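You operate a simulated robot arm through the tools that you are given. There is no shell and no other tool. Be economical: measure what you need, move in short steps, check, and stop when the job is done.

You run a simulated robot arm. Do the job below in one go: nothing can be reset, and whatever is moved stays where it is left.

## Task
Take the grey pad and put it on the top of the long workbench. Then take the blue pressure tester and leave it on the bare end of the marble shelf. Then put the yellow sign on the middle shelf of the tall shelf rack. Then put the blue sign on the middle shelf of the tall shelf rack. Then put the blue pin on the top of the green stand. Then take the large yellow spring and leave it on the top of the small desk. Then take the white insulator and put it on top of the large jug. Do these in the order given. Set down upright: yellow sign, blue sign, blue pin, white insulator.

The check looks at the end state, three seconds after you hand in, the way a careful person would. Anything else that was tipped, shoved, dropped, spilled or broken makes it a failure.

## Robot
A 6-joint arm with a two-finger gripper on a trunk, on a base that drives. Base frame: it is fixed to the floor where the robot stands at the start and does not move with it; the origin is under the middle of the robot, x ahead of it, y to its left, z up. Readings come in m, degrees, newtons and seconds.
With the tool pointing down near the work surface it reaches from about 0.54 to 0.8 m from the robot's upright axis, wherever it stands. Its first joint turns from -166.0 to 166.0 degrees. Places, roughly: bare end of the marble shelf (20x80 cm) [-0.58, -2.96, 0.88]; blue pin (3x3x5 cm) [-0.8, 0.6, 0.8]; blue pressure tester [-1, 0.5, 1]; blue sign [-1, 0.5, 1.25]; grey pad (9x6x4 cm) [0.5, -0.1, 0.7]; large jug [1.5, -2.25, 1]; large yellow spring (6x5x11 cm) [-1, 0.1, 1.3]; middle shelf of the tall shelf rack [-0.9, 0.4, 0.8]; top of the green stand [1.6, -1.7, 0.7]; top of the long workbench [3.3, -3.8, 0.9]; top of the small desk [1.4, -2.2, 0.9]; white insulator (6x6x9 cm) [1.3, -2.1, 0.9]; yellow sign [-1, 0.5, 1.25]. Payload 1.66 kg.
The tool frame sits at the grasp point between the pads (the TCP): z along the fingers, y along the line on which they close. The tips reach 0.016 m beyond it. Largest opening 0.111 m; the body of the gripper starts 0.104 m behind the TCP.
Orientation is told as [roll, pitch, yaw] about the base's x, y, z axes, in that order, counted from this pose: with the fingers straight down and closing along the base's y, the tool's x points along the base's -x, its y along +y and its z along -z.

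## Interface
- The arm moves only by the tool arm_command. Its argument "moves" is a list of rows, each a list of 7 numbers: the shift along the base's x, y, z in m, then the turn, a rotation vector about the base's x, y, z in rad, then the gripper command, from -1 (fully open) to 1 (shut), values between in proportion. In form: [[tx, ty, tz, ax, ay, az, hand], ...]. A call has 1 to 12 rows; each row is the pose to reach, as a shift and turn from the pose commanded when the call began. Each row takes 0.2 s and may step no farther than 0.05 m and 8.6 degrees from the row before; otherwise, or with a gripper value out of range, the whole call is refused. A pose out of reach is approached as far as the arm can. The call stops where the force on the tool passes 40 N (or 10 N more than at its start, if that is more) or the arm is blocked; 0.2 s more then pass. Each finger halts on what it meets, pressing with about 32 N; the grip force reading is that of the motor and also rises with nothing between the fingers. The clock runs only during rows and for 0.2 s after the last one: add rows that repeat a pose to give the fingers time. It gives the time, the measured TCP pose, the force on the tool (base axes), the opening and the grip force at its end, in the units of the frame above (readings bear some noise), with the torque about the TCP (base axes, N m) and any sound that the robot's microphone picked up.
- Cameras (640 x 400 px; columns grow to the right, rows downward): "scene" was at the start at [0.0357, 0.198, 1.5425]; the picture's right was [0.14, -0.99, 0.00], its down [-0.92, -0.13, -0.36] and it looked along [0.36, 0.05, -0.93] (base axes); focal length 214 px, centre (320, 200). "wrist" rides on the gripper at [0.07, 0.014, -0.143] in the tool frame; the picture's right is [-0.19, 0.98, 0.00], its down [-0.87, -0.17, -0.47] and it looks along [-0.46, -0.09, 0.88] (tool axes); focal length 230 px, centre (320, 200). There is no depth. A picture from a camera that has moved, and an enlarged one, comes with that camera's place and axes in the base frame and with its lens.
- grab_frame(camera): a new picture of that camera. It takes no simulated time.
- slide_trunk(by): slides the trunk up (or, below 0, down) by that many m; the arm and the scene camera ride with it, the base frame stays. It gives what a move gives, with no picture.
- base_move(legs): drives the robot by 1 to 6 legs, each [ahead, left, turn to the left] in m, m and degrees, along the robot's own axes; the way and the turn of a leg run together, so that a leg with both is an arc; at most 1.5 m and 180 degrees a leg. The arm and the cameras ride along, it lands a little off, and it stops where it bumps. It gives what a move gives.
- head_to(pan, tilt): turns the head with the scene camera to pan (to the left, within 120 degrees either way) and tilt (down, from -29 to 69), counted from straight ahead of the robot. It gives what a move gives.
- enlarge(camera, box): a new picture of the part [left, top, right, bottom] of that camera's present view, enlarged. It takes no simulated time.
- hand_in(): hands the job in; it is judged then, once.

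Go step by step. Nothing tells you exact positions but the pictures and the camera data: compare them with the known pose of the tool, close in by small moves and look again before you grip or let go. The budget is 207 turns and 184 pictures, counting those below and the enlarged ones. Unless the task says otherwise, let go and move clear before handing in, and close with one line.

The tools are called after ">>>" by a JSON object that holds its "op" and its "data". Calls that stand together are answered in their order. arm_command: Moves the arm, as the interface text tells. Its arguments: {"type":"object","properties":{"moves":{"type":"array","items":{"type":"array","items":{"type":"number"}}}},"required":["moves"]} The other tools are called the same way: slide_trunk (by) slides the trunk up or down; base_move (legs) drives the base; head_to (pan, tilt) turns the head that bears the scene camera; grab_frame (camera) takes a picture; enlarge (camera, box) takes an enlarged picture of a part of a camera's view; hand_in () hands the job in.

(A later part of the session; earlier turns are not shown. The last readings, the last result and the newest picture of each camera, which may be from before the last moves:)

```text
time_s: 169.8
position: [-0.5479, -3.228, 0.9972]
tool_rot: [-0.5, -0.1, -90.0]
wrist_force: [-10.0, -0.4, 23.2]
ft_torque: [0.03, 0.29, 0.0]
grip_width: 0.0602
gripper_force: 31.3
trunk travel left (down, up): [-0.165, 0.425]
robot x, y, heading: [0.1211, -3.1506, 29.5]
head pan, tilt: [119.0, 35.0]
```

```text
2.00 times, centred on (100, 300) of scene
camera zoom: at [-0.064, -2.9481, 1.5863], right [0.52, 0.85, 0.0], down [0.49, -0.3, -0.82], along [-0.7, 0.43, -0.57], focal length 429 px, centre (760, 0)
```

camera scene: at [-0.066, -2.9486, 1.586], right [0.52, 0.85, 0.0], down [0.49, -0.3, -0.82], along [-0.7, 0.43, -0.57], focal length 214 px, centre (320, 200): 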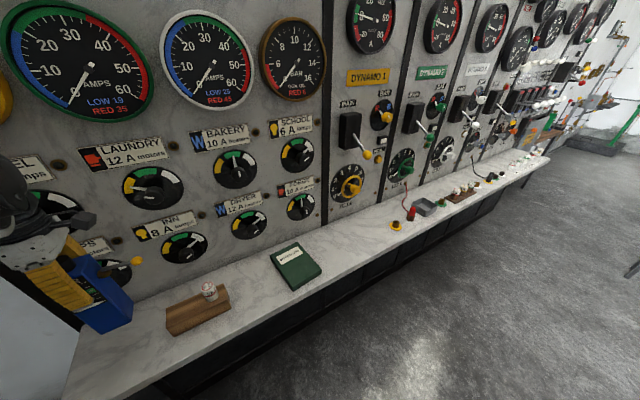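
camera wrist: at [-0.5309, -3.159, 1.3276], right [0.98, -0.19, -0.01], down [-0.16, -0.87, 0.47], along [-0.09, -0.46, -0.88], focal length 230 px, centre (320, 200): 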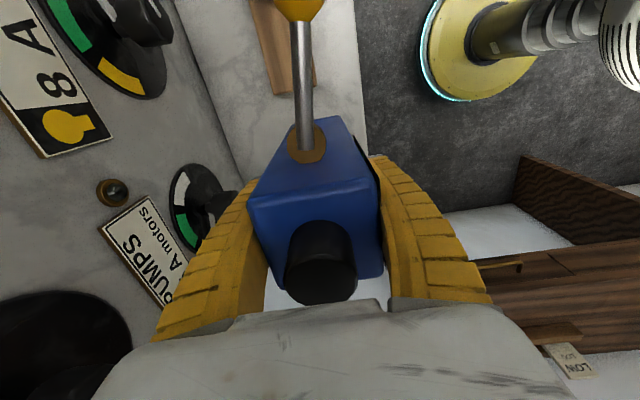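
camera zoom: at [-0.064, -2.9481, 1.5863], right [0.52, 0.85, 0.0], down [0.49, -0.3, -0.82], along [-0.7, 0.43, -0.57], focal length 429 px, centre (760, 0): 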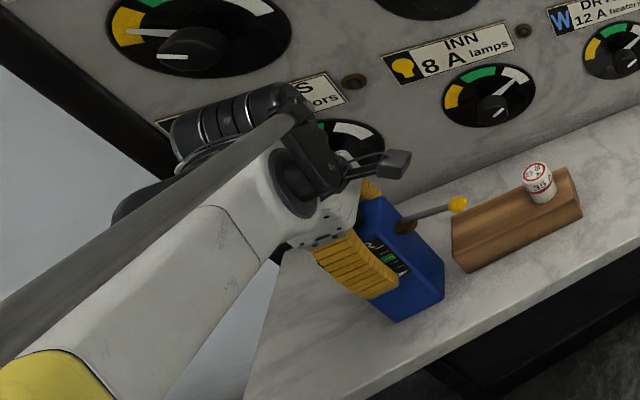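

The tester stands on the marble. I'll ease off, open the fingers and rise straight up.

>>> {"op": "arm_command", "data": {"moves": [[0, 0, 0.002, 0, 0, 0, 1], [0, 0, 0.003, 0, 0, 0, 0.5], [0, 0, 0.003, 0, 0, 0, -0.2], [0, 0, 0.003, 0, 0, 0, -0.7], [0, 0, 0.003, 0, 0, 0, -0.9], [0, 0, 0.003, 0, 0, 0, -0.9]]}}

>>> {"op": "arm_command", "data": {"moves": [[0, 0, 0.04, 0, 0, 0, -0.9], [0, 0, 0.08, 0, 0, 0, -0.9], [0, 0, 0.12, 0, 0, 0, -0.9], [0, 0, 0.16, 0, 0, 0, -0.9], [0.03, 0, 0.2, 0, 0, 0, -0.9], [0.06, 0.03, 0.24, 0, 0, 0, -0.9], [0.09, 0.06, 0.28, 0, 0, 0, -0.9], [0.12, 0.09, 0.3, 0, 0, 0, -0.9]]}}

>>> {"op": "grab_frame", "data": {"camera": "scene"}}

>>> {"op": "grab_frame", "data": {"camera": "wrist"}}

```text
time_s: 171.2
position: [-0.5485, -3.2283, 1.0005]
tool_rot: [-0.4, -0.2, -90.1]
wrist_force: [-0.3, -0.6, -0.5]
ft_torque: [0.01, -0.02, 0.0]
grip_width: 0.1058
gripper_force: 0.2
trunk travel left (down, up): [-0.165, 0.425]
robot x, y, heading: [0.1227, -3.1511, 29.7]
head pan, tilt: [119.0, 35.0]
```

```text
refused: row 6 steps farther than a row can; nothing moved
```

```text
113 pictures are left
camera scene: at [-0.0649, -2.9484, 1.5861], right [0.52, 0.85, 0.0], down [0.49, -0.3, -0.82], along [-0.7, 0.43, -0.57], focal length 214 px, centre (320, 200)
```

scene: 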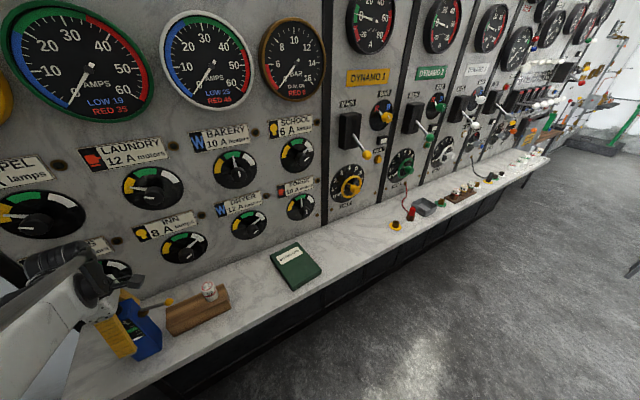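

```text
112 pictures are left
camera wrist: at [-0.5349, -3.1579, 1.1431], right [0.98, -0.19, -0.01], down [-0.16, -0.86, 0.47], along [-0.1, -0.46, -0.88], focal length 230 px, centre (320, 200)
```

wrist: 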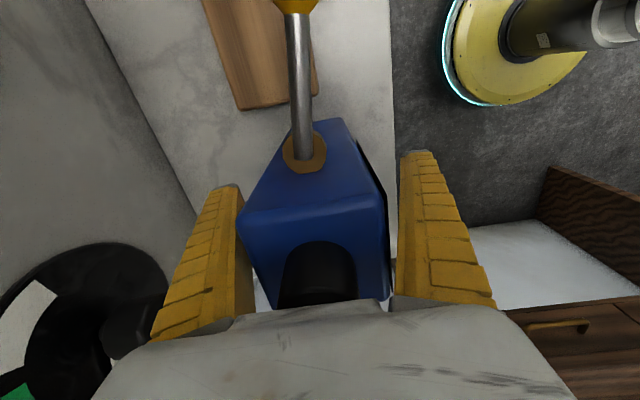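

>>> {"op": "arm_command", "data": {"moves": [[0, 0, 0.04, 0, 0, 0, -0.9], [0, 0, 0.08, 0, 0, 0, -0.9], [0, 0, 0.12, 0, 0, 0, -0.9], [0, 0, 0.16, 0, 0, 0, -0.9], [0.02, 0.005, 0.2, 0, 0, 0, -0.9], [0.04, 0.02, 0.24, 0, 0, 0, -0.9], [0.06, 0.04, 0.28, 0, 0, 0, -0.9], [0.08, 0.06, 0.32, 0, 0, 0, -0.9], [0.1, 0.08, 0.36, 0, 0, 0, -0.9], [0.12, 0.1, 0.4, 0, 0, 0, -0.9], [0.14, 0.12, 0.44, 0, 0, 0, -1], [0.16, 0.13, 0.48, 0, 0, 0, -1]]}}

>>> {"op": "grab_frame", "data": {"camera": "scene"}}

```text
time_s: 173.8
position: [-0.3891, -3.1008, 1.4799]
tool_rot: [-0.4, -0.1, -89.9]
wrist_force: [-0.8, -0.1, -0.3]
ft_torque: [0.03, -0.03, 0.02]
grip_width: 0.1108
gripper_force: 0.1
trunk travel left (down, up): [-0.165, 0.425]
robot x, y, heading: [0.123, -3.146, 29.7]
head pan, tilt: [119.0, 35.0]
```

```text
111 pictures are left
camera scene: at [-0.0649, -2.9483, 1.5861], right [0.52, 0.85, 0.0], down [0.49, -0.3, -0.82], along [-0.7, 0.43, -0.57], focal length 214 px, centre (320, 200)
```

scene: 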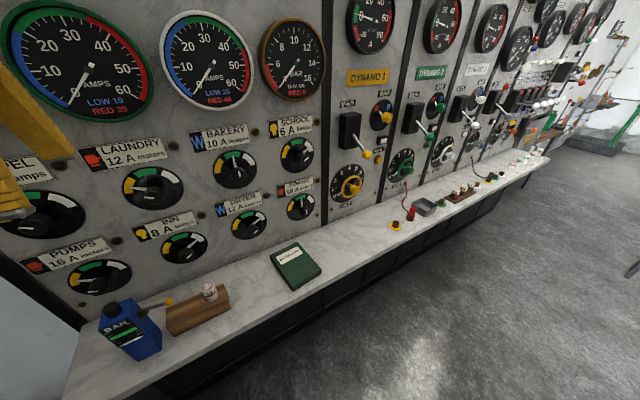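

The tester stands well. Now I'll drive back to the rack for the signs.

>>> {"op": "base_move", "data": {"legs": [[0.401, 0.462, 0], [0.396, 0.695, 0], [0.396, 0.695, 0], [0.016, 0.451, 0], [0.223, 0.391, 0], [0.034, 0.464, 0]]}}

>>> {"op": "slide_trunk", "data": {"by": 0.2}}

>>> {"op": "head_to", "data": {"pan": 119, "tilt": 45}}

>>> {"op": "grab_frame", "data": {"camera": "scene"}}

>>> {"op": "grab_frame", "data": {"camera": "wrist"}}

```text
time_s: 192.1
position: [-0.6725, 0.3849, 1.4792]
tool_rot: [-0.3, -0.1, -90.2]
wrist_force: [-0.5, 1.0, 0.6]
ft_torque: [-0.04, -0.03, -0.01]
grip_width: 0.1108
gripper_force: 0.0
trunk travel left (down, up): [-0.165, 0.425]
robot x, y, heading: [-0.1615, 0.3324, 29.3]
head pan, tilt: [119.0, 35.0]
```

```text
time_s: 194.3
position: [-0.673, 0.384, 1.6788]
tool_rot: [-0.4, -0.1, -90.2]
wrist_force: [-0.9, 0.0, 0.0]
ft_torque: [0.01, -0.03, 0.01]
grip_width: 0.111
gripper_force: 0.2
trunk travel left (down, up): [-0.365, 0.225]
robot x, y, heading: [-0.163, 0.3356, 29.6]
head pan, tilt: [119.0, 35.0]
```

```text
time_s: 195.0
position: [-0.6725, 0.3836, 1.6811]
tool_rot: [-0.5, -0.1, -90.1]
wrist_force: [0.2, -1.2, 0.1]
ft_torque: [0.01, -0.02, 0.02]
grip_width: 0.1107
gripper_force: 0.0
trunk travel left (down, up): [-0.365, 0.225]
robot x, y, heading: [-0.1604, 0.3297, 29.2]
head pan, tilt: [119.0, 45.0]
```

```text
110 pictures are left
camera scene: at [-0.3427, 0.5299, 1.7714], right [0.52, 0.85, 0.0], down [0.6, -0.37, -0.71], along [-0.6, 0.37, -0.71], focal length 214 px, centre (320, 200)
```

scene: 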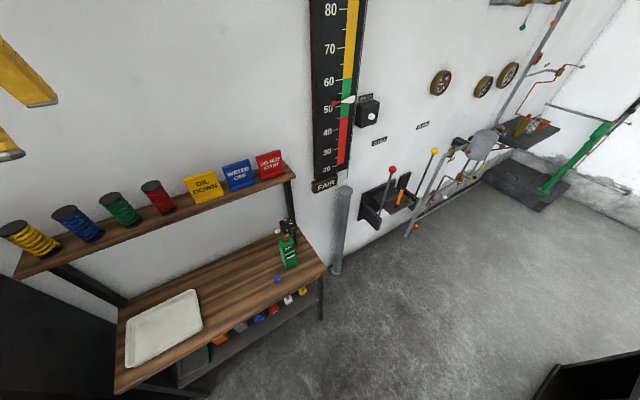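

```text
109 pictures are left
camera wrist: at [-0.6589, 0.455, 1.8229], right [0.98, -0.19, -0.01], down [-0.17, -0.86, 0.47], along [-0.1, -0.46, -0.88], focal length 230 px, centre (320, 200)
```

wrist: 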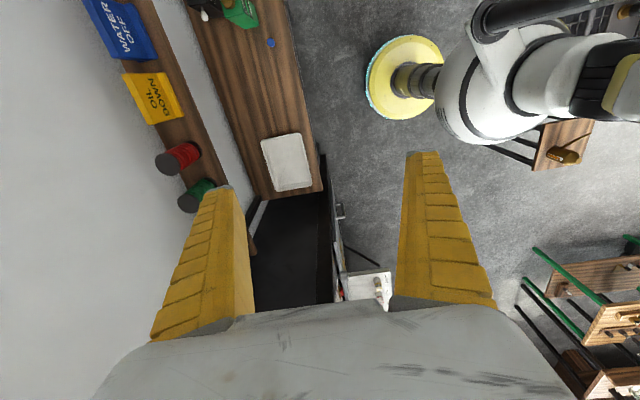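

>>> {"op": "enlarge", "data": {"camera": "scene", "box": [140, 130, 300, 230]}}

>>> {"op": "enlarge", "data": {"camera": "wrist", "box": [80, 0, 240, 140]}}

```text
4.00 times, centred on (220, 180) of scene
camera zoom: at [-0.3427, 0.5299, 1.7714], right [0.52, 0.85, 0.0], down [0.6, -0.37, -0.71], along [-0.6, 0.37, -0.71], focal length 858 px, centre (720, 280)
```

zoom: 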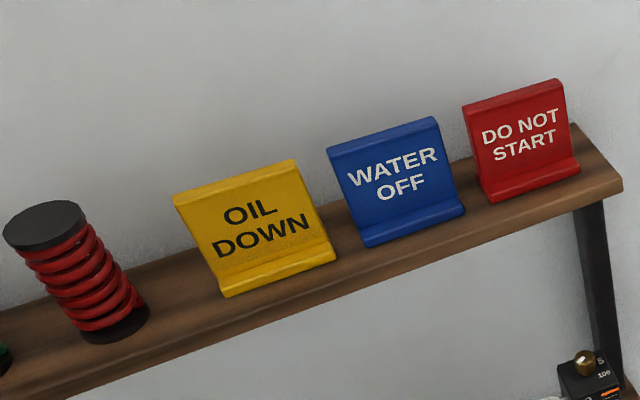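

```text
2.86 times, centred on (160, 70) of wrist
camera zoom: at [-0.6589, 0.455, 1.8229], right [0.98, -0.19, -0.01], down [-0.17, -0.86, 0.47], along [-0.1, -0.46, -0.88], focal length 657 px, centre (777, 571)
```

zoom: 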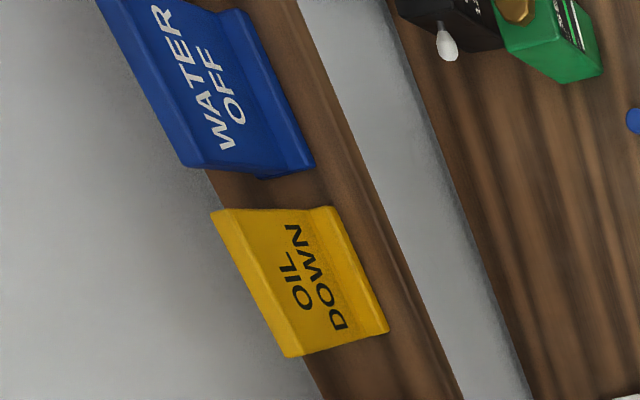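

The yellow sign stands at y 0.436–0.531, plate at x ≈ -1.032, top z 1.322; the wall is at x ≈ -1.108. I'll come closer with the base.

>>> {"op": "base_move", "data": {"legs": [[-0.126, 0.185, 0]]}}

>>> {"op": "arm_command", "data": {"moves": [[-0.01, 0, -0.045, 0, 0, 0, -0.4], [-0.03, 0, -0.085, 0, 0, 0, -0.4], [-0.06, 0, -0.12, 0, 0, 0, -0.4], [-0.09, 0, -0.155, 0, 0, 0, -0.4], [-0.12, 0, -0.19, 0, 0, 0, -0.4], [-0.14, 0, -0.23, 0, 0, 0, -0.4]]}}

>>> {"op": "grab_frame", "data": {"camera": "wrist"}}

>>> {"op": "grab_frame", "data": {"camera": "scene"}}

```text
time_s: 196.7
position: [-0.8753, 0.484, 1.6794]
tool_rot: [-0.4, -0.1, -90.2]
wrist_force: [-0.6, -0.3, 0.9]
ft_torque: [0.0, -0.05, 0.01]
grip_width: 0.1108
gripper_force: 0.1
trunk travel left (down, up): [-0.365, 0.225]
robot x, y, heading: [-0.367, 0.4287, 29.6]
head pan, tilt: [119.0, 45.0]
```

```text
time_s: 198.1
position: [-1.0133, 0.4855, 1.4489]
tool_rot: [-0.3, -0.1, -90.2]
wrist_force: [-0.7, -0.1, -0.9]
ft_torque: [-0.02, 0.0, -0.01]
grip_width: 0.0789
gripper_force: 1.5
trunk travel left (down, up): [-0.365, 0.225]
robot x, y, heading: [-0.3645, 0.4298, 29.6]
head pan, tilt: [119.0, 45.0]
```

```text
106 pictures are left
camera wrist: at [-1.0004, 0.556, 1.5915], right [0.98, -0.19, -0.01], down [-0.17, -0.86, 0.47], along [-0.1, -0.46, -0.88], focal length 230 px, centre (320, 200)
```

wrist: 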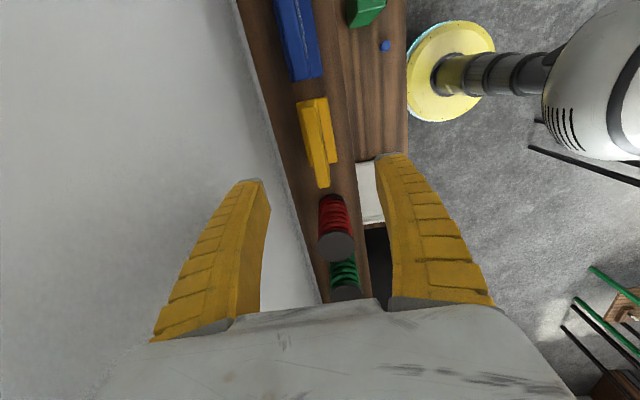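

```text
105 pictures are left
camera scene: at [-0.5448, 0.6305, 1.7711], right [0.52, 0.85, 0.0], down [0.6, -0.37, -0.71], along [-0.6, 0.37, -0.71], focal length 214 px, centre (320, 200)
```

scene: 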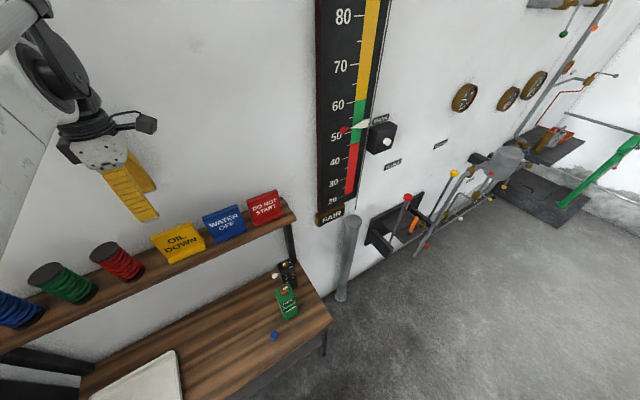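

>>> {"op": "enlarge", "data": {"camera": "wrist", "box": [240, 60, 400, 200]}}

```text
2.86 times, centred on (320, 130) of wrist
camera zoom: at [-1.0004, 0.556, 1.5915], right [0.98, -0.19, -0.01], down [-0.17, -0.86, 0.47], along [-0.1, -0.46, -0.88], focal length 657 px, centre (320, 400)
```

zoom: 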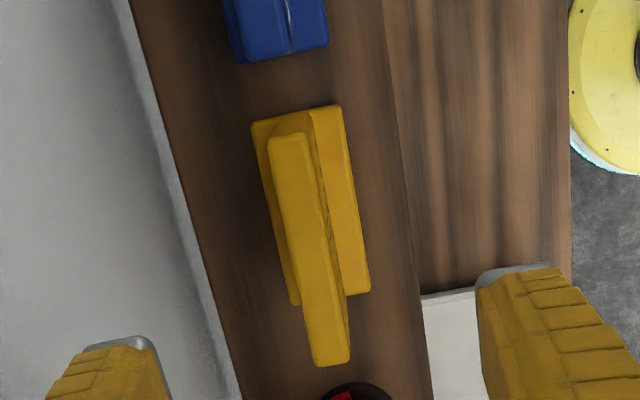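

The plate top is at x -1.022, y 0.433–0.528, aligned with the y axis. I'll descend onto its upper half and grip.

>>> {"op": "arm_command", "data": {"moves": [[-0.009, -0.004, -0.04, 0, 0, 0, -0.4], [-0.009, -0.004, -0.08, 0, 0, 0, -0.4], [-0.009, -0.004, -0.12, 0, 0, 0, -0.4], [-0.009, -0.004, -0.15, 0, 0, 0, -0.4], [-0.009, -0.004, -0.16, 0, 0, 0, -0.4]]}}

>>> {"op": "grab_frame", "data": {"camera": "wrist"}}

>>> {"op": "enlarge", "data": {"camera": "scene", "box": [60, 130, 300, 310]}}

```text
time_s: 199.3
position: [-1.0238, 0.4808, 1.2901]
tool_rot: [-0.3, -0.1, -90.2]
wrist_force: [-0.4, -0.3, 0.1]
ft_torque: [-0.01, 0.01, 0.01]
grip_width: 0.0793
gripper_force: 0.8
trunk travel left (down, up): [-0.365, 0.225]
robot x, y, heading: [-0.3625, 0.4355, 29.7]
head pan, tilt: [119.0, 45.0]
```

```text
103 pictures are left
camera wrist: at [-1.0094, 0.551, 1.4324], right [0.98, -0.19, -0.01], down [-0.17, -0.86, 0.47], along [-0.1, -0.46, -0.88], focal length 230 px, centre (320, 200)
```

wrist: 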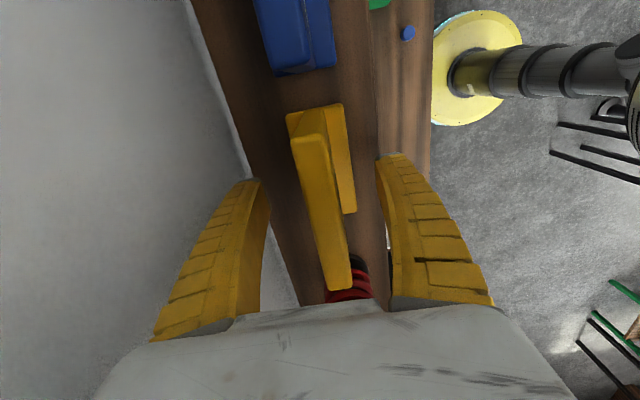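

```text
2.22 times, centred on (180, 220) of scene
camera zoom: at [-0.544, 0.6302, 1.7713], right [0.52, 0.85, 0.0], down [0.6, -0.37, -0.71], along [-0.6, 0.37, -0.71], focal length 477 px, centre (631, 156)
```

zoom: 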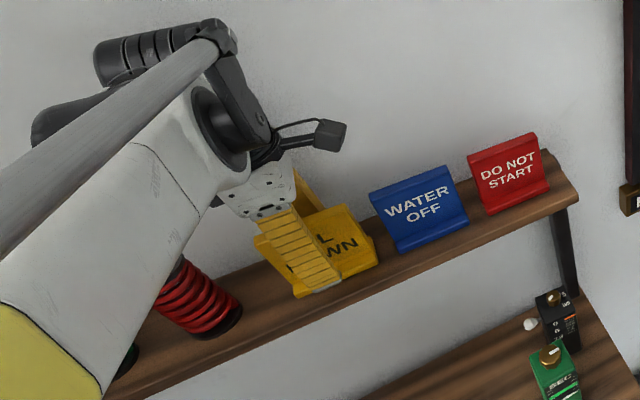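

>>> {"op": "arm_command", "data": {"moves": [[0, 0, 0, 0, 0, 0, 0], [0, 0, 0, 0, 0, 0, 0.4], [0, 0, 0, 0, 0, 0, 0.7], [0, 0, 0, 0, 0, 0, 1], [0, 0, 0, 0, 0, 0, 1]]}}

>>> {"op": "arm_command", "data": {"moves": [[0, 0, 0.01, 0, 0, 0, 1], [0, 0, 0.04, 0, 0, 0, 1], [0, 0, 0.08, 0, 0, 0, 1], [0, 0, 0.12, 0, 0, 0, 1]]}}

>>> {"op": "grab_frame", "data": {"camera": "wrist"}}

>>> {"op": "grab_frame", "data": {"camera": "scene"}}

```text
time_s: 200.5
position: [-1.0224, 0.4795, 1.2909]
tool_rot: [-0.4, -0.1, -90.2]
wrist_force: [-3.9, 0.2, 6.9]
ft_torque: [-0.02, 0.05, 0.02]
grip_width: 0.0124
gripper_force: 32.9
trunk travel left (down, up): [-0.365, 0.225]
robot x, y, heading: [-0.3626, 0.4342, 29.7]
head pan, tilt: [119.0, 45.0]
```

```text
time_s: 201.5
position: [-1.0218, 0.4795, 1.4106]
tool_rot: [-0.4, -0.1, -90.2]
wrist_force: [-0.6, -0.3, -1.0]
ft_torque: [0.0, 0.0, 0.04]
grip_width: 0.0089
gripper_force: 31.9
trunk travel left (down, up): [-0.365, 0.225]
robot x, y, heading: [-0.3651, 0.4316, 29.5]
head pan, tilt: [119.0, 45.0]
```

```text
101 pictures are left
camera wrist: at [-1.0075, 0.5504, 1.553], right [0.98, -0.19, -0.01], down [-0.17, -0.86, 0.47], along [-0.1, -0.46, -0.88], focal length 230 px, centre (320, 200)
```

wrist: 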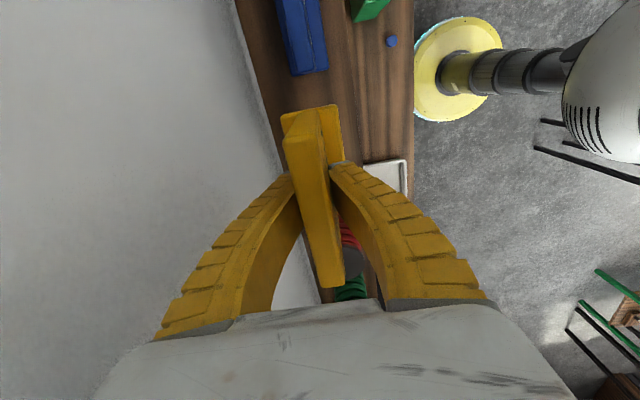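

```text
100 pictures are left
camera scene: at [-0.5433, 0.6301, 1.7714], right [0.52, 0.85, 0.0], down [0.6, -0.37, -0.71], along [-0.6, 0.37, -0.71], focal length 214 px, centre (320, 200)
```

scene: 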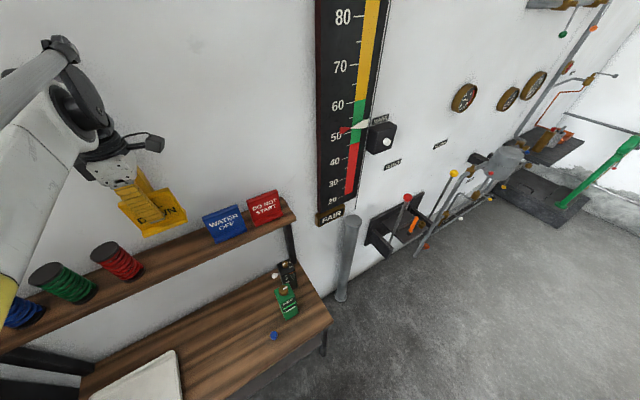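

The yellow sign is held upright. I'll back off, lower the trunk and set it on the middle shelf near (-0.85, 0.36).

>>> {"op": "base_move", "data": {"legs": [[0.1345, -0.168, 0]]}}

>>> {"op": "slide_trunk", "data": {"by": -0.2}}

>>> {"op": "grab_frame", "data": {"camera": "scene"}}

>>> {"op": "grab_frame", "data": {"camera": "wrist"}}

```text
time_s: 203.2
position: [-0.8229, 0.3979, 1.4101]
tool_rot: [-0.4, -0.1, -90.2]
wrist_force: [0.3, -0.4, -0.9]
ft_torque: [0.0, 0.07, -0.02]
grip_width: 0.0088
gripper_force: 32.8
trunk travel left (down, up): [-0.365, 0.225]
robot x, y, heading: [-0.1677, 0.3519, 29.6]
head pan, tilt: [119.0, 45.0]
```

```text
time_s: 205.3
position: [-0.8232, 0.399, 1.2099]
tool_rot: [-0.4, -0.1, -90.2]
wrist_force: [-0.7, 0.5, -1.4]
ft_torque: [0.0, 0.0, -0.01]
grip_width: 0.0087
gripper_force: 31.8
trunk travel left (down, up): [-0.165, 0.425]
robot x, y, heading: [-0.1646, 0.352, 29.2]
head pan, tilt: [119.0, 45.0]
```

```text
99 pictures are left
camera scene: at [-0.3452, 0.5497, 1.5714], right [0.52, 0.85, 0.0], down [0.6, -0.37, -0.71], along [-0.6, 0.37, -0.71], focal length 214 px, centre (320, 200)
```

scene: 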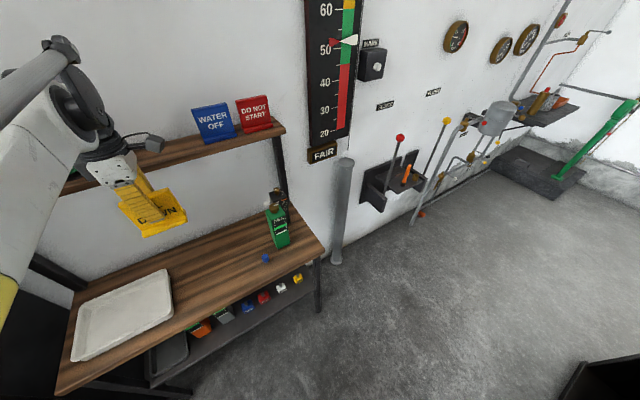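

```text
98 pictures are left
camera wrist: at [-0.8093, 0.4697, 1.3526], right [0.98, -0.19, -0.01], down [-0.17, -0.86, 0.47], along [-0.1, -0.46, -0.88], focal length 230 px, centre (320, 200)
```

wrist: 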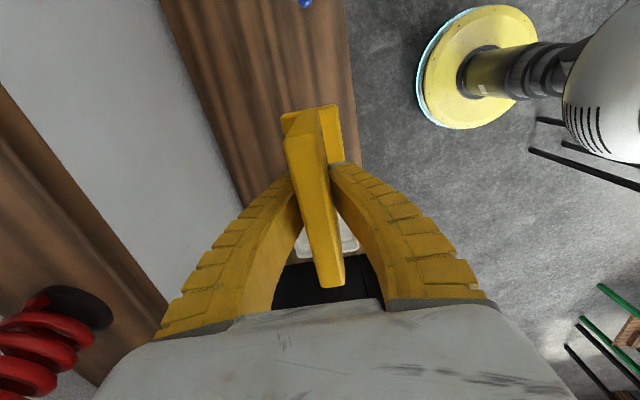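

>>> {"op": "arm_command", "data": {"moves": [[-0.012, -0.008, -0.04, 0, 0, 0, 1], [-0.025, -0.016, -0.08, 0, 0, 0, 1], [-0.037, -0.024, -0.12, 0, 0, 0, 1], [-0.037, -0.024, -0.165, 0, 0, 0, 1], [-0.037, -0.024, -0.21, 0, 0, 0, 1], [-0.037, -0.024, -0.255, 0, 0, 0, 1], [-0.037, -0.024, -0.285, 0, 0, 0, 1]]}}

>>> {"op": "enlarge", "data": {"camera": "scene", "box": [60, 130, 340, 340]}}

>>> {"op": "grab_frame", "data": {"camera": "wrist"}}

```text
time_s: 206.9
position: [-0.8608, 0.3749, 0.9242]
tool_rot: [-0.4, -0.1, -90.2]
wrist_force: [-0.7, 0.1, -1.7]
ft_torque: [0.03, 0.0, -0.01]
grip_width: 0.0089
gripper_force: 32.0
trunk travel left (down, up): [-0.165, 0.425]
robot x, y, heading: [-0.165, 0.3486, 29.6]
head pan, tilt: [119.0, 45.0]
```

```text
1.90 times, centred on (200, 235) of scene
camera zoom: at [-0.3455, 0.5498, 1.5713], right [0.52, 0.85, 0.0], down [0.6, -0.37, -0.71], along [-0.6, 0.37, -0.71], focal length 408 px, centre (549, 133)
```

zoom: 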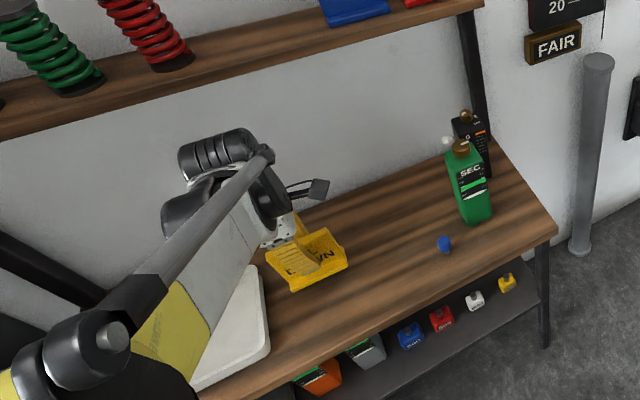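

```text
96 pictures are left
camera wrist: at [-0.8461, 0.4462, 1.0667], right [0.98, -0.19, -0.01], down [-0.17, -0.86, 0.47], along [-0.1, -0.46, -0.88], focal length 230 px, centre (320, 200)
```

wrist: 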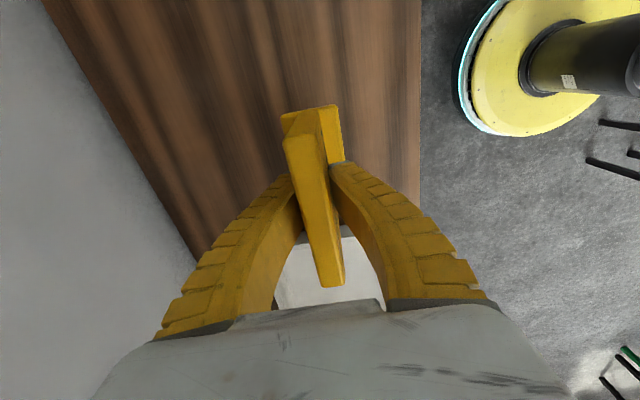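

>>> {"op": "arm_command", "data": {"moves": [[0, 0, -0.02, 0, 0, 0, 1], [0, 0, -0.034, 0, 0, 0, 1], [0, 0, -0.039, 0, 0, 0, 1], [0, 0, -0.044, 0, 0, 0, 1], [0, 0, -0.049, 0, 0, 0, 1], [0, 0, -0.054, 0, 0, 0, 1], [0, 0, -0.059, 0, 0, 0, 1], [0, 0, -0.064, 0, 0, 0, 1]]}}

```text
time_s: 208.7
position: [-0.861, 0.3746, 0.8591]
tool_rot: [-0.4, -0.1, -90.2]
wrist_force: [-0.4, -0.2, -2.4]
ft_torque: [-0.01, 0.0, -0.02]
grip_width: 0.0089
gripper_force: 32.1
trunk travel left (down, up): [-0.165, 0.425]
robot x, y, heading: [-0.1649, 0.3525, 29.6]
head pan, tilt: [119.0, 45.0]
```

>>> {"op": "arm_command", "data": {"moves": [[0, 0, -0.004, 0, 0, 0, 1], [0, 0, -0.008, 0, 0, 0, 1], [0, 0, -0.012, 0, 0, 0, 1], [0, 0, -0.016, 0, 0, 0, 1], [0, 0, -0.02, 0, 0, 0, 1], [0, 0, -0.024, 0, 0, 0, 1]]}}

>>> {"op": "enlarge", "data": {"camera": "scene", "box": [130, 210, 270, 320]}}

```text
time_s: 210.1
position: [-0.8601, 0.3759, 0.8384]
tool_rot: [-0.4, -0.1, -90.3]
wrist_force: [-7.4, 0.4, 17.2]
ft_torque: [0.11, -0.05, 0.04]
grip_width: 0.0264
gripper_force: 32.1
trunk travel left (down, up): [-0.165, 0.425]
robot x, y, heading: [-0.1631, 0.354, 29.7]
head pan, tilt: [119.0, 45.0]
```

```text
3.64 times, centred on (200, 265) of scene
camera zoom: at [-0.3443, 0.5498, 1.5715], right [0.52, 0.85, 0.0], down [0.6, -0.37, -0.71], along [-0.6, 0.37, -0.71], focal length 780 px, centre (756, -36)
```

zoom: 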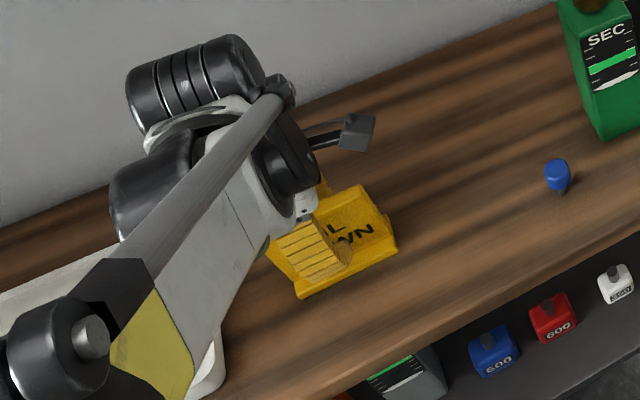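

The sign is on the shelf. I'll ease up a little, open and rise.

>>> {"op": "arm_command", "data": {"moves": [[0, 0, 0.004, 0, 0, 0, 0.8], [0, 0, 0.006, 0, 0, 0, 0.5], [0, 0, 0.006, 0, 0, 0, 0.2], [0, 0, 0.006, 0, 0, 0, 0], [0, 0, 0.006, 0, 0, 0, -0.2], [0, 0, 0.006, 0, 0, 0, -0.4], [0, 0, 0.006, 0, 0, 0, -0.4]]}}

>>> {"op": "grab_frame", "data": {"camera": "wrist"}}

```text
time_s: 211.7
position: [-0.8594, 0.3759, 0.8434]
tool_rot: [-0.4, -0.1, -90.2]
wrist_force: [0.7, 0.2, -0.3]
ft_torque: [-0.01, 0.01, 0.0]
grip_width: 0.0791
gripper_force: 1.3
trunk travel left (down, up): [-0.165, 0.425]
robot x, y, heading: [-0.1665, 0.3483, 29.7]
head pan, tilt: [119.0, 45.0]
```

```text
94 pictures are left
camera wrist: at [-0.8464, 0.4455, 0.9859], right [0.98, -0.19, -0.01], down [-0.17, -0.86, 0.47], along [-0.1, -0.46, -0.88], focal length 230 px, centre (320, 200)
```

wrist: 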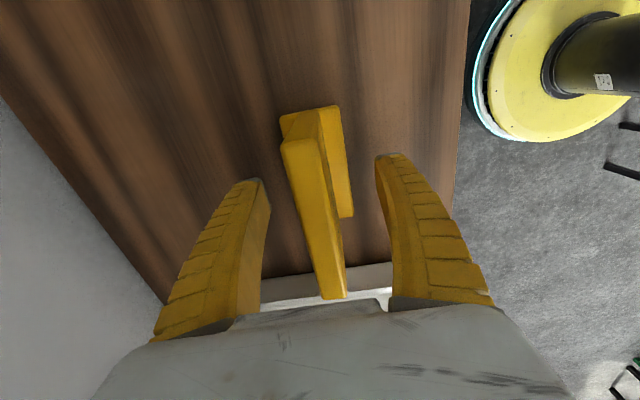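

>>> {"op": "arm_command", "data": {"moves": [[0, 0, 0.04, 0, 0, 0, -0.4], [0, 0, 0.08, 0, 0, 0, -0.4], [0, 0, 0.12, 0, 0, 0, -0.4], [0.01, 0, 0.165, 0, 0, 0, -0.4], [0.02, 0, 0.21, 0, 0, 0, -0.4], [0.03, 0, 0.255, 0, 0, 0, -0.4], [0.04, 0, 0.3, 0, 0, 0, -0.4], [0.05, 0, 0.345, 0, 0, 0, -0.4], [0.05, 0, 0.39, 0, 0, 0, -0.4]]}}

>>> {"op": "slide_trunk", "data": {"by": 0.2}}

>>> {"op": "base_move", "data": {"legs": [[-0.0746, 0.2728, 0]]}}

>>> {"op": "grab_frame", "data": {"camera": "scene"}}

>>> {"op": "grab_frame", "data": {"camera": "wrist"}}

```text
time_s: 213.7
position: [-0.8093, 0.3761, 1.2337]
tool_rot: [-0.4, 0.0, -90.2]
wrist_force: [1.3, -0.3, 0.9]
ft_torque: [0.0, 0.03, 0.03]
grip_width: 0.0792
gripper_force: 1.2
trunk travel left (down, up): [-0.165, 0.425]
robot x, y, heading: [-0.1671, 0.3509, 29.5]
head pan, tilt: [119.0, 45.0]
```

```text
time_s: 215.9
position: [-0.8099, 0.3762, 1.4337]
tool_rot: [-0.4, -0.1, -90.2]
wrist_force: [0.6, -0.4, -0.3]
ft_torque: [0.02, -0.02, -0.01]
grip_width: 0.0788
gripper_force: 0.9
trunk travel left (down, up): [-0.365, 0.225]
robot x, y, heading: [-0.1668, 0.3534, 29.6]
head pan, tilt: [119.0, 45.0]
```

```text
time_s: 217.9
position: [-1.009, 0.5755, 1.4335]
tool_rot: [-0.4, -0.1, -90.1]
wrist_force: [-0.5, -0.8, -0.5]
ft_torque: [-0.06, -0.05, -0.02]
grip_width: 0.0791
gripper_force: 1.2
trunk travel left (down, up): [-0.365, 0.225]
robot x, y, heading: [-0.3621, 0.5503, 29.6]
head pan, tilt: [119.0, 45.0]
```

```text
93 pictures are left
camera scene: at [-0.5446, 0.7502, 1.7711], right [0.52, 0.85, 0.0], down [0.6, -0.37, -0.71], along [-0.6, 0.37, -0.71], focal length 214 px, centre (320, 200)
```

scene: 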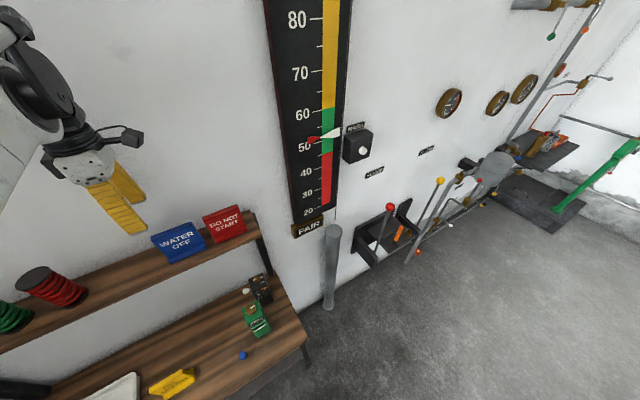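

```text
92 pictures are left
camera wrist: at [-0.9956, 0.6469, 1.5761], right [0.98, -0.19, -0.01], down [-0.17, -0.86, 0.47], along [-0.1, -0.46, -0.88], focal length 230 px, centre (320, 200)
```

wrist: 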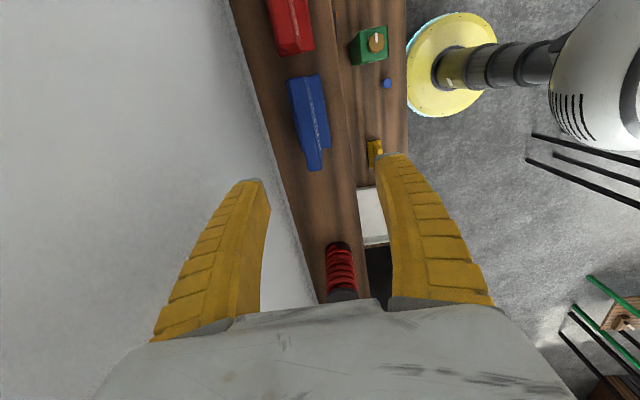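

Yellow sign stands on the middle shelf. I'll zoom to place the blue sign's plate.

>>> {"op": "enlarge", "data": {"camera": "wrist", "box": [240, 50, 400, 190]}}

```text
2.86 times, centred on (320, 120) of wrist
camera zoom: at [-0.9956, 0.6469, 1.5761], right [0.98, -0.19, -0.01], down [-0.17, -0.86, 0.47], along [-0.1, -0.46, -0.88], focal length 657 px, centre (320, 429)
```

zoom: 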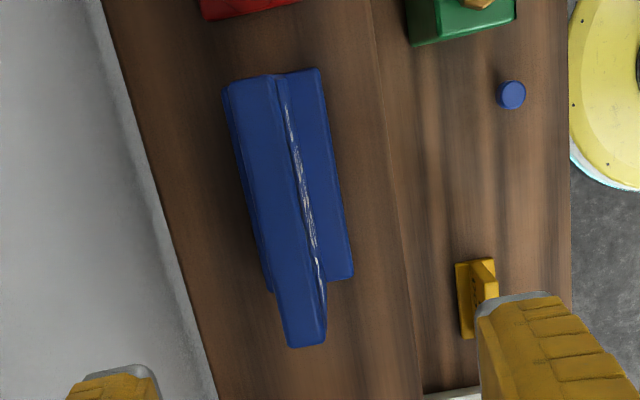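

>>> {"op": "arm_command", "data": {"moves": [[-0.012, 0.026, -0.03, 0, 0, 0, -0.4], [-0.012, 0.026, -0.07, 0, 0, 0, -0.4], [-0.012, 0.026, -0.11, 0, 0, 0, -0.4], [-0.012, 0.026, -0.145, 0, 0, 0, -0.4], [-0.012, 0.026, -0.145, 0, 0, 0, -0.4]]}}

>>> {"op": "grab_frame", "data": {"camera": "wrist"}}

>>> {"op": "enlarge", "data": {"camera": "scene", "box": [60, 130, 300, 310]}}

```text
time_s: 219.1
position: [-1.0213, 0.6013, 1.2877]
tool_rot: [-0.4, -0.1, -90.0]
wrist_force: [0.1, 0.9, -0.3]
ft_torque: [-0.02, 0.0, -0.02]
grip_width: 0.0791
gripper_force: 0.7
trunk travel left (down, up): [-0.365, 0.225]
robot x, y, heading: [-0.3629, 0.5506, 29.6]
head pan, tilt: [119.0, 45.0]
```

```text
90 pictures are left
camera wrist: at [-1.0074, 0.6724, 1.4306], right [0.98, -0.19, -0.01], down [-0.17, -0.86, 0.47], along [-0.1, -0.46, -0.88], focal length 230 px, centre (320, 200)
```

wrist: 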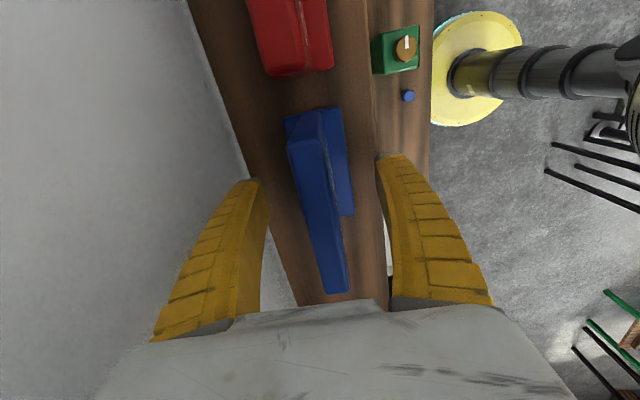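

```text
2.22 times, centred on (180, 220) of scene
camera zoom: at [-0.5436, 0.7497, 1.7713], right [0.52, 0.85, 0.0], down [0.6, -0.37, -0.71], along [-0.6, 0.37, -0.71], focal length 477 px, centre (631, 156)
```

zoom: 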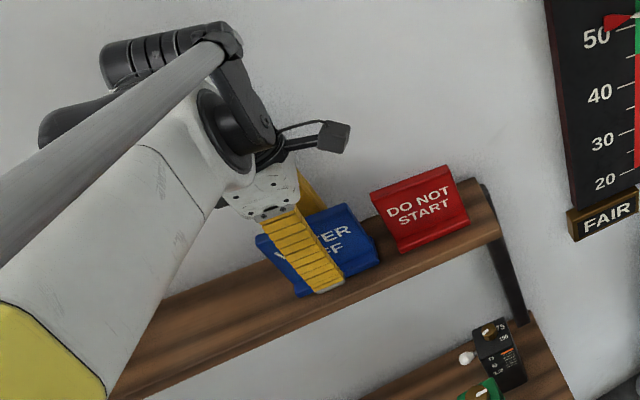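

>>> {"op": "arm_command", "data": {"moves": [[0, 0, 0, 0, 0, 0, 0], [0, 0, 0, 0, 0, 0, 0.4], [0, 0, 0, 0, 0, 0, 0.7], [0, 0, 0, 0, 0, 0, 1], [0, 0, 0, 0, 0, 0, 1], [0, 0, 0.01, 0, 0, 0, 1], [0, 0, 0.04, 0, 0, 0, 1], [0, 0, 0.08, 0, 0, 0, 1], [0, 0, 0.12, 0, 0, 0, 1]]}}

>>> {"op": "base_move", "data": {"legs": [[0.1245, -0.1857, 0]]}}

>>> {"op": "slide_trunk", "data": {"by": -0.2}}

>>> {"op": "grab_frame", "data": {"camera": "scene"}}

>>> {"op": "grab_frame", "data": {"camera": "wrist"}}

```text
time_s: 221.1
position: [-1.0202, 0.6006, 1.4101]
tool_rot: [-0.4, -0.1, -90.1]
wrist_force: [0.8, -0.6, -1.2]
ft_torque: [0.0, 0.0, 0.0]
grip_width: 0.0088
gripper_force: 32.0
trunk travel left (down, up): [-0.365, 0.225]
robot x, y, heading: [-0.3651, 0.5531, 29.9]
head pan, tilt: [119.0, 45.0]
```

```text
time_s: 222.8
position: [-0.8235, 0.5013, 1.4099]
tool_rot: [-0.4, 0.0, -90.1]
wrist_force: [0.5, -0.6, -2.0]
ft_torque: [0.02, -0.02, 0.01]
grip_width: 0.009
gripper_force: 32.3
trunk travel left (down, up): [-0.365, 0.225]
robot x, y, heading: [-0.165, 0.4554, 29.7]
head pan, tilt: [119.0, 45.0]
```

```text
time_s: 224.9
position: [-0.8231, 0.5015, 1.2088]
tool_rot: [-0.4, -0.1, -90.2]
wrist_force: [0.2, -0.8, -1.9]
ft_torque: [0.0, 0.03, 0.01]
grip_width: 0.0089
gripper_force: 31.6
trunk travel left (down, up): [-0.165, 0.425]
robot x, y, heading: [-0.1662, 0.4506, 29.4]
head pan, tilt: [119.0, 45.0]
```

```text
88 pictures are left
camera scene: at [-0.3458, 0.6506, 1.5714], right [0.52, 0.85, 0.0], down [0.6, -0.37, -0.71], along [-0.6, 0.37, -0.71], focal length 214 px, centre (320, 200)
```

scene: 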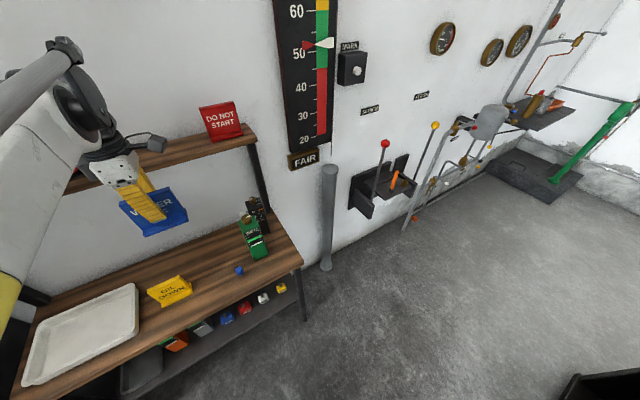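

```text
87 pictures are left
camera wrist: at [-0.8094, 0.573, 1.3519], right [0.98, -0.19, -0.01], down [-0.17, -0.86, 0.47], along [-0.1, -0.46, -0.88], focal length 230 px, centre (320, 200)
```

wrist: 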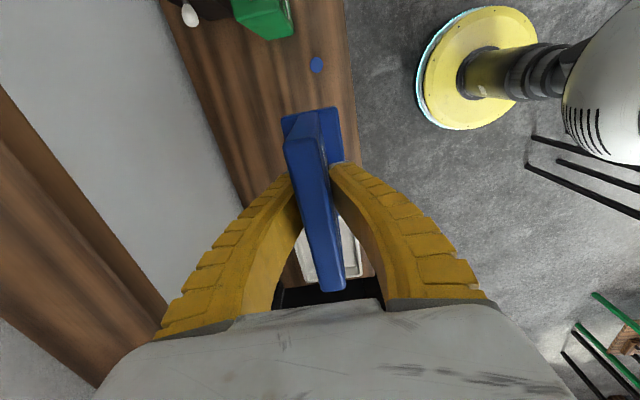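

>>> {"op": "arm_command", "data": {"moves": [[-0.016, -0.005, -0.04, 0, 0, 0, 1], [-0.032, -0.01, -0.08, 0, 0, 0, 1], [-0.045, -0.0135, -0.12, 0, 0, 0, 1], [-0.045, -0.0135, -0.165, 0, 0, 0, 1], [-0.045, -0.0135, -0.21, 0, 0, 0, 1], [-0.045, -0.0135, -0.255, 0, 0, 0, 1], [-0.045, -0.0135, -0.29, 0, 0, 0, 1], [-0.045, -0.0135, -0.32, 0, 0, 0, 1], [-0.045, -0.0135, -0.34, 0, 0, 0, 1]]}}

>>> {"op": "enlarge", "data": {"camera": "scene", "box": [60, 180, 300, 340]}}

```text
time_s: 226.9
position: [-0.869, 0.4885, 0.8685]
tool_rot: [-0.4, -0.2, -90.1]
wrist_force: [0.1, 0.2, -0.7]
ft_torque: [0.01, -0.01, 0.0]
grip_width: 0.0087
gripper_force: 32.3
trunk travel left (down, up): [-0.165, 0.425]
robot x, y, heading: [-0.1661, 0.4478, 29.9]
head pan, tilt: [119.0, 45.0]
```

```text
2.50 times, centred on (180, 260) of scene
camera zoom: at [-0.3462, 0.6507, 1.5713], right [0.52, 0.85, 0.0], down [0.6, -0.37, -0.71], along [-0.6, 0.37, -0.71], focal length 536 px, centre (670, 50)
```

zoom: 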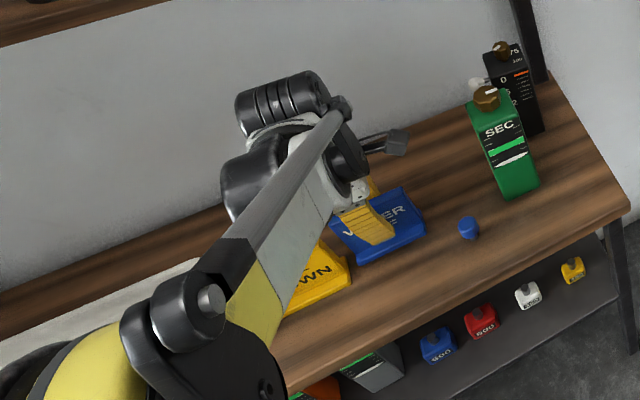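

>>> {"op": "arm_command", "data": {"moves": [[0, 0, -0.006, 0, 0, 0, 1], [0, 0, -0.01, 0, 0, 0, 1], [0, 0, -0.014, 0, 0, 0, 1], [0, 0, -0.018, 0, 0, 0, 1], [0, 0, -0.022, 0, 0, 0, 1], [0, 0, -0.026, 0, 0, 0, 1]]}}

>>> {"op": "grab_frame", "data": {"camera": "wrist"}}

```text
time_s: 228.3
position: [-0.8682, 0.4887, 0.8435]
tool_rot: [-0.5, -0.1, -90.1]
wrist_force: [-7.2, 0.8, 15.5]
ft_torque: [-0.02, 0.01, -0.03]
grip_width: 0.0189
gripper_force: 32.2
trunk travel left (down, up): [-0.165, 0.425]
robot x, y, heading: [-0.1706, 0.4556, 29.4]
head pan, tilt: [119.0, 45.0]
```

```text
85 pictures are left
camera wrist: at [-0.8544, 0.5597, 0.9867], right [0.98, -0.19, -0.01], down [-0.16, -0.86, 0.47], along [-0.1, -0.46, -0.88], focal length 230 px, centre (320, 200)
```

wrist: 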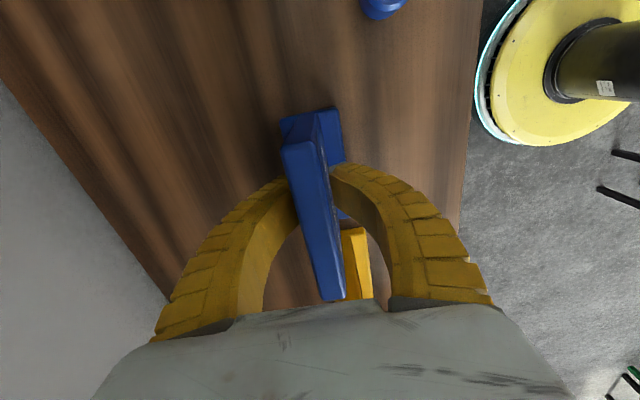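

>>> {"op": "arm_command", "data": {"moves": [[0, 0, 0.003, 0, 0, 0, 0.8], [0, 0, 0.004, 0, 0, 0, 0.5], [0, 0, 0.004, 0, 0, 0, 0.2], [0, 0, 0.004, 0, 0, 0, 0], [0, 0, 0.004, 0, 0, 0, -0.2], [0, 0, 0.004, 0, 0, 0, -0.4], [0, 0, 0.004, 0, 0, 0, -0.4]]}}

>>> {"op": "arm_command", "data": {"moves": [[0, 0, 0.04, 0, 0, 0, -0.4], [0, 0, 0.08, 0, 0, 0, -0.4], [0, 0, 0.12, 0, 0, 0, -0.4], [0, 0, 0.15, 0, 0, 0, -0.4], [0.015, 0.03, 0.16, 0, 0, 0, -0.4], [0.035, 0.07, 0.16, 0, 0, 0, -0.4], [0.05, 0.105, 0.16, 0, 0, 0, -0.4]]}}

>>> {"op": "grab_frame", "data": {"camera": "wrist"}}

>>> {"op": "enlarge", "data": {"camera": "scene", "box": [60, 180, 300, 340]}}

```text
time_s: 229.9
position: [-0.8687, 0.4895, 0.8473]
tool_rot: [-0.4, -0.1, -90.1]
wrist_force: [-0.7, 0.6, -0.9]
ft_torque: [0.0, -0.01, 0.01]
grip_width: 0.0791
gripper_force: 0.8
trunk travel left (down, up): [-0.165, 0.425]
robot x, y, heading: [-0.1658, 0.4544, 29.6]
head pan, tilt: [119.0, 45.0]
```

```text
time_s: 231.6
position: [-0.8179, 0.5933, 1.0067]
tool_rot: [-0.5, -0.1, -90.1]
wrist_force: [-1.0, -0.1, -0.2]
ft_torque: [-0.02, -0.01, 0.0]
grip_width: 0.0792
gripper_force: 0.5
trunk travel left (down, up): [-0.165, 0.425]
robot x, y, heading: [-0.1643, 0.4565, 29.4]
head pan, tilt: [119.0, 45.0]
```

```text
84 pictures are left
camera wrist: at [-0.8043, 0.6643, 1.1493], right [0.98, -0.19, -0.01], down [-0.17, -0.86, 0.47], along [-0.1, -0.46, -0.88], focal length 230 px, centre (320, 200)
```

wrist: 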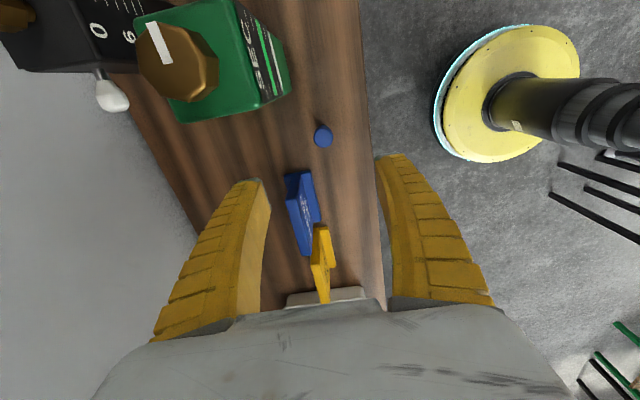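

```text
2.50 times, centred on (180, 260) of scene
camera zoom: at [-0.3456, 0.6511, 1.5713], right [0.52, 0.85, 0.0], down [0.6, -0.37, -0.71], along [-0.6, 0.37, -0.71], focal length 536 px, centre (670, 50)
```

zoom: 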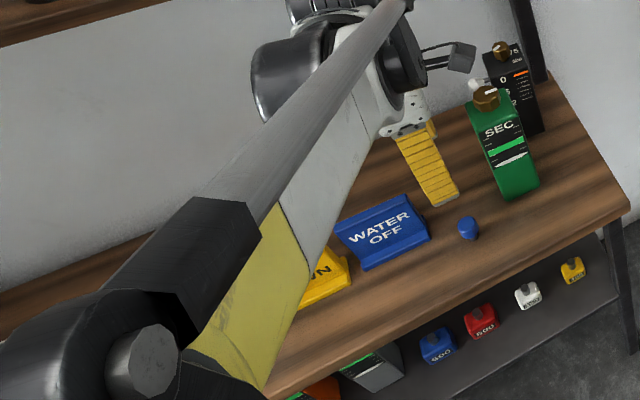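

Both signs stand upright. The pin is right below at (-0.817, 0.593); I'll turn the wrist 45° so its camera stays clear of the green tester, then go down.

>>> {"op": "arm_command", "data": {"moves": [[0, 0, 0, 0, 0, -0.131, -0.3], [0, 0, 0, 0, 0, -0.262, -0.3], [0, 0, 0, 0, 0, -0.393, -0.3], [0, 0, 0, 0, 0, -0.524, -0.3], [0, 0, 0, 0, 0, -0.655, -0.3], [0, 0, 0, 0, 0, -0.785, -0.3], [0, 0, -0.04, 0, 0, -0.785, -0.3], [0, 0, -0.08, 0, 0, -0.785, -0.3], [0, 0, -0.12, 0, 0, -0.785, -0.3], [0, 0, -0.14, 0, 0, -0.785, -0.3]]}}

>>> {"op": "grab_frame", "data": {"camera": "wrist"}}

>>> {"op": "enlarge", "data": {"camera": "scene", "box": [60, 180, 300, 340]}}

```text
time_s: 233.8
position: [-0.8182, 0.5938, 0.867]
tool_rot: [-0.4, 0.0, -135.1]
wrist_force: [-0.3, 0.2, -0.1]
ft_torque: [0.04, -0.02, 0.01]
grip_width: 0.0737
gripper_force: 0.8
trunk travel left (down, up): [-0.165, 0.425]
robot x, y, heading: [-0.166, 0.4592, 29.6]
head pan, tilt: [119.0, 45.0]
```

```text
82 pictures are left
camera wrist: at [-0.7597, 0.6343, 1.0091], right [0.56, -0.83, -0.01], down [-0.73, -0.49, 0.47], along [-0.4, -0.26, -0.88], focal length 230 px, centre (320, 200)
```

wrist: 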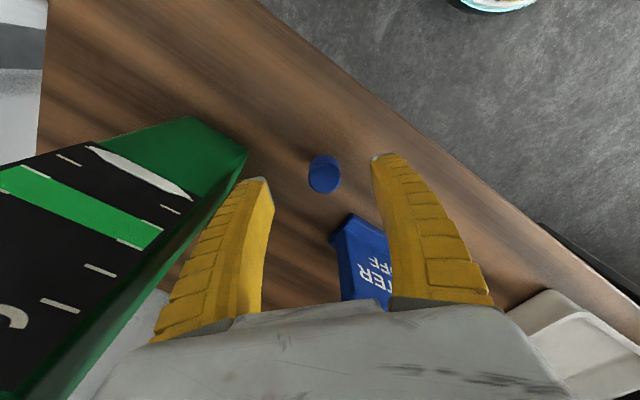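

```text
2.50 times, centred on (180, 260) of scene
camera zoom: at [-0.346, 0.6507, 1.5713], right [0.52, 0.85, 0.0], down [0.6, -0.37, -0.71], along [-0.6, 0.37, -0.71], focal length 536 px, centre (670, 50)
```

zoom: 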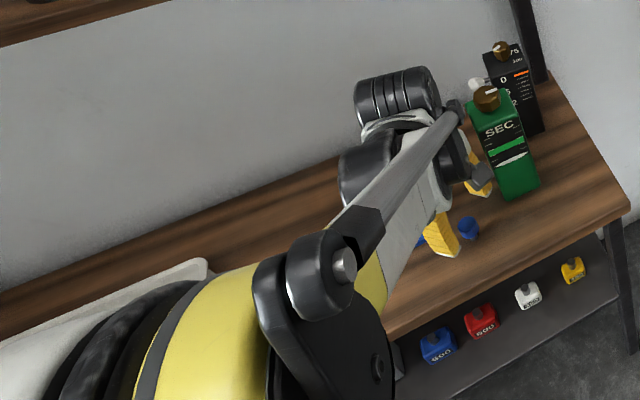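

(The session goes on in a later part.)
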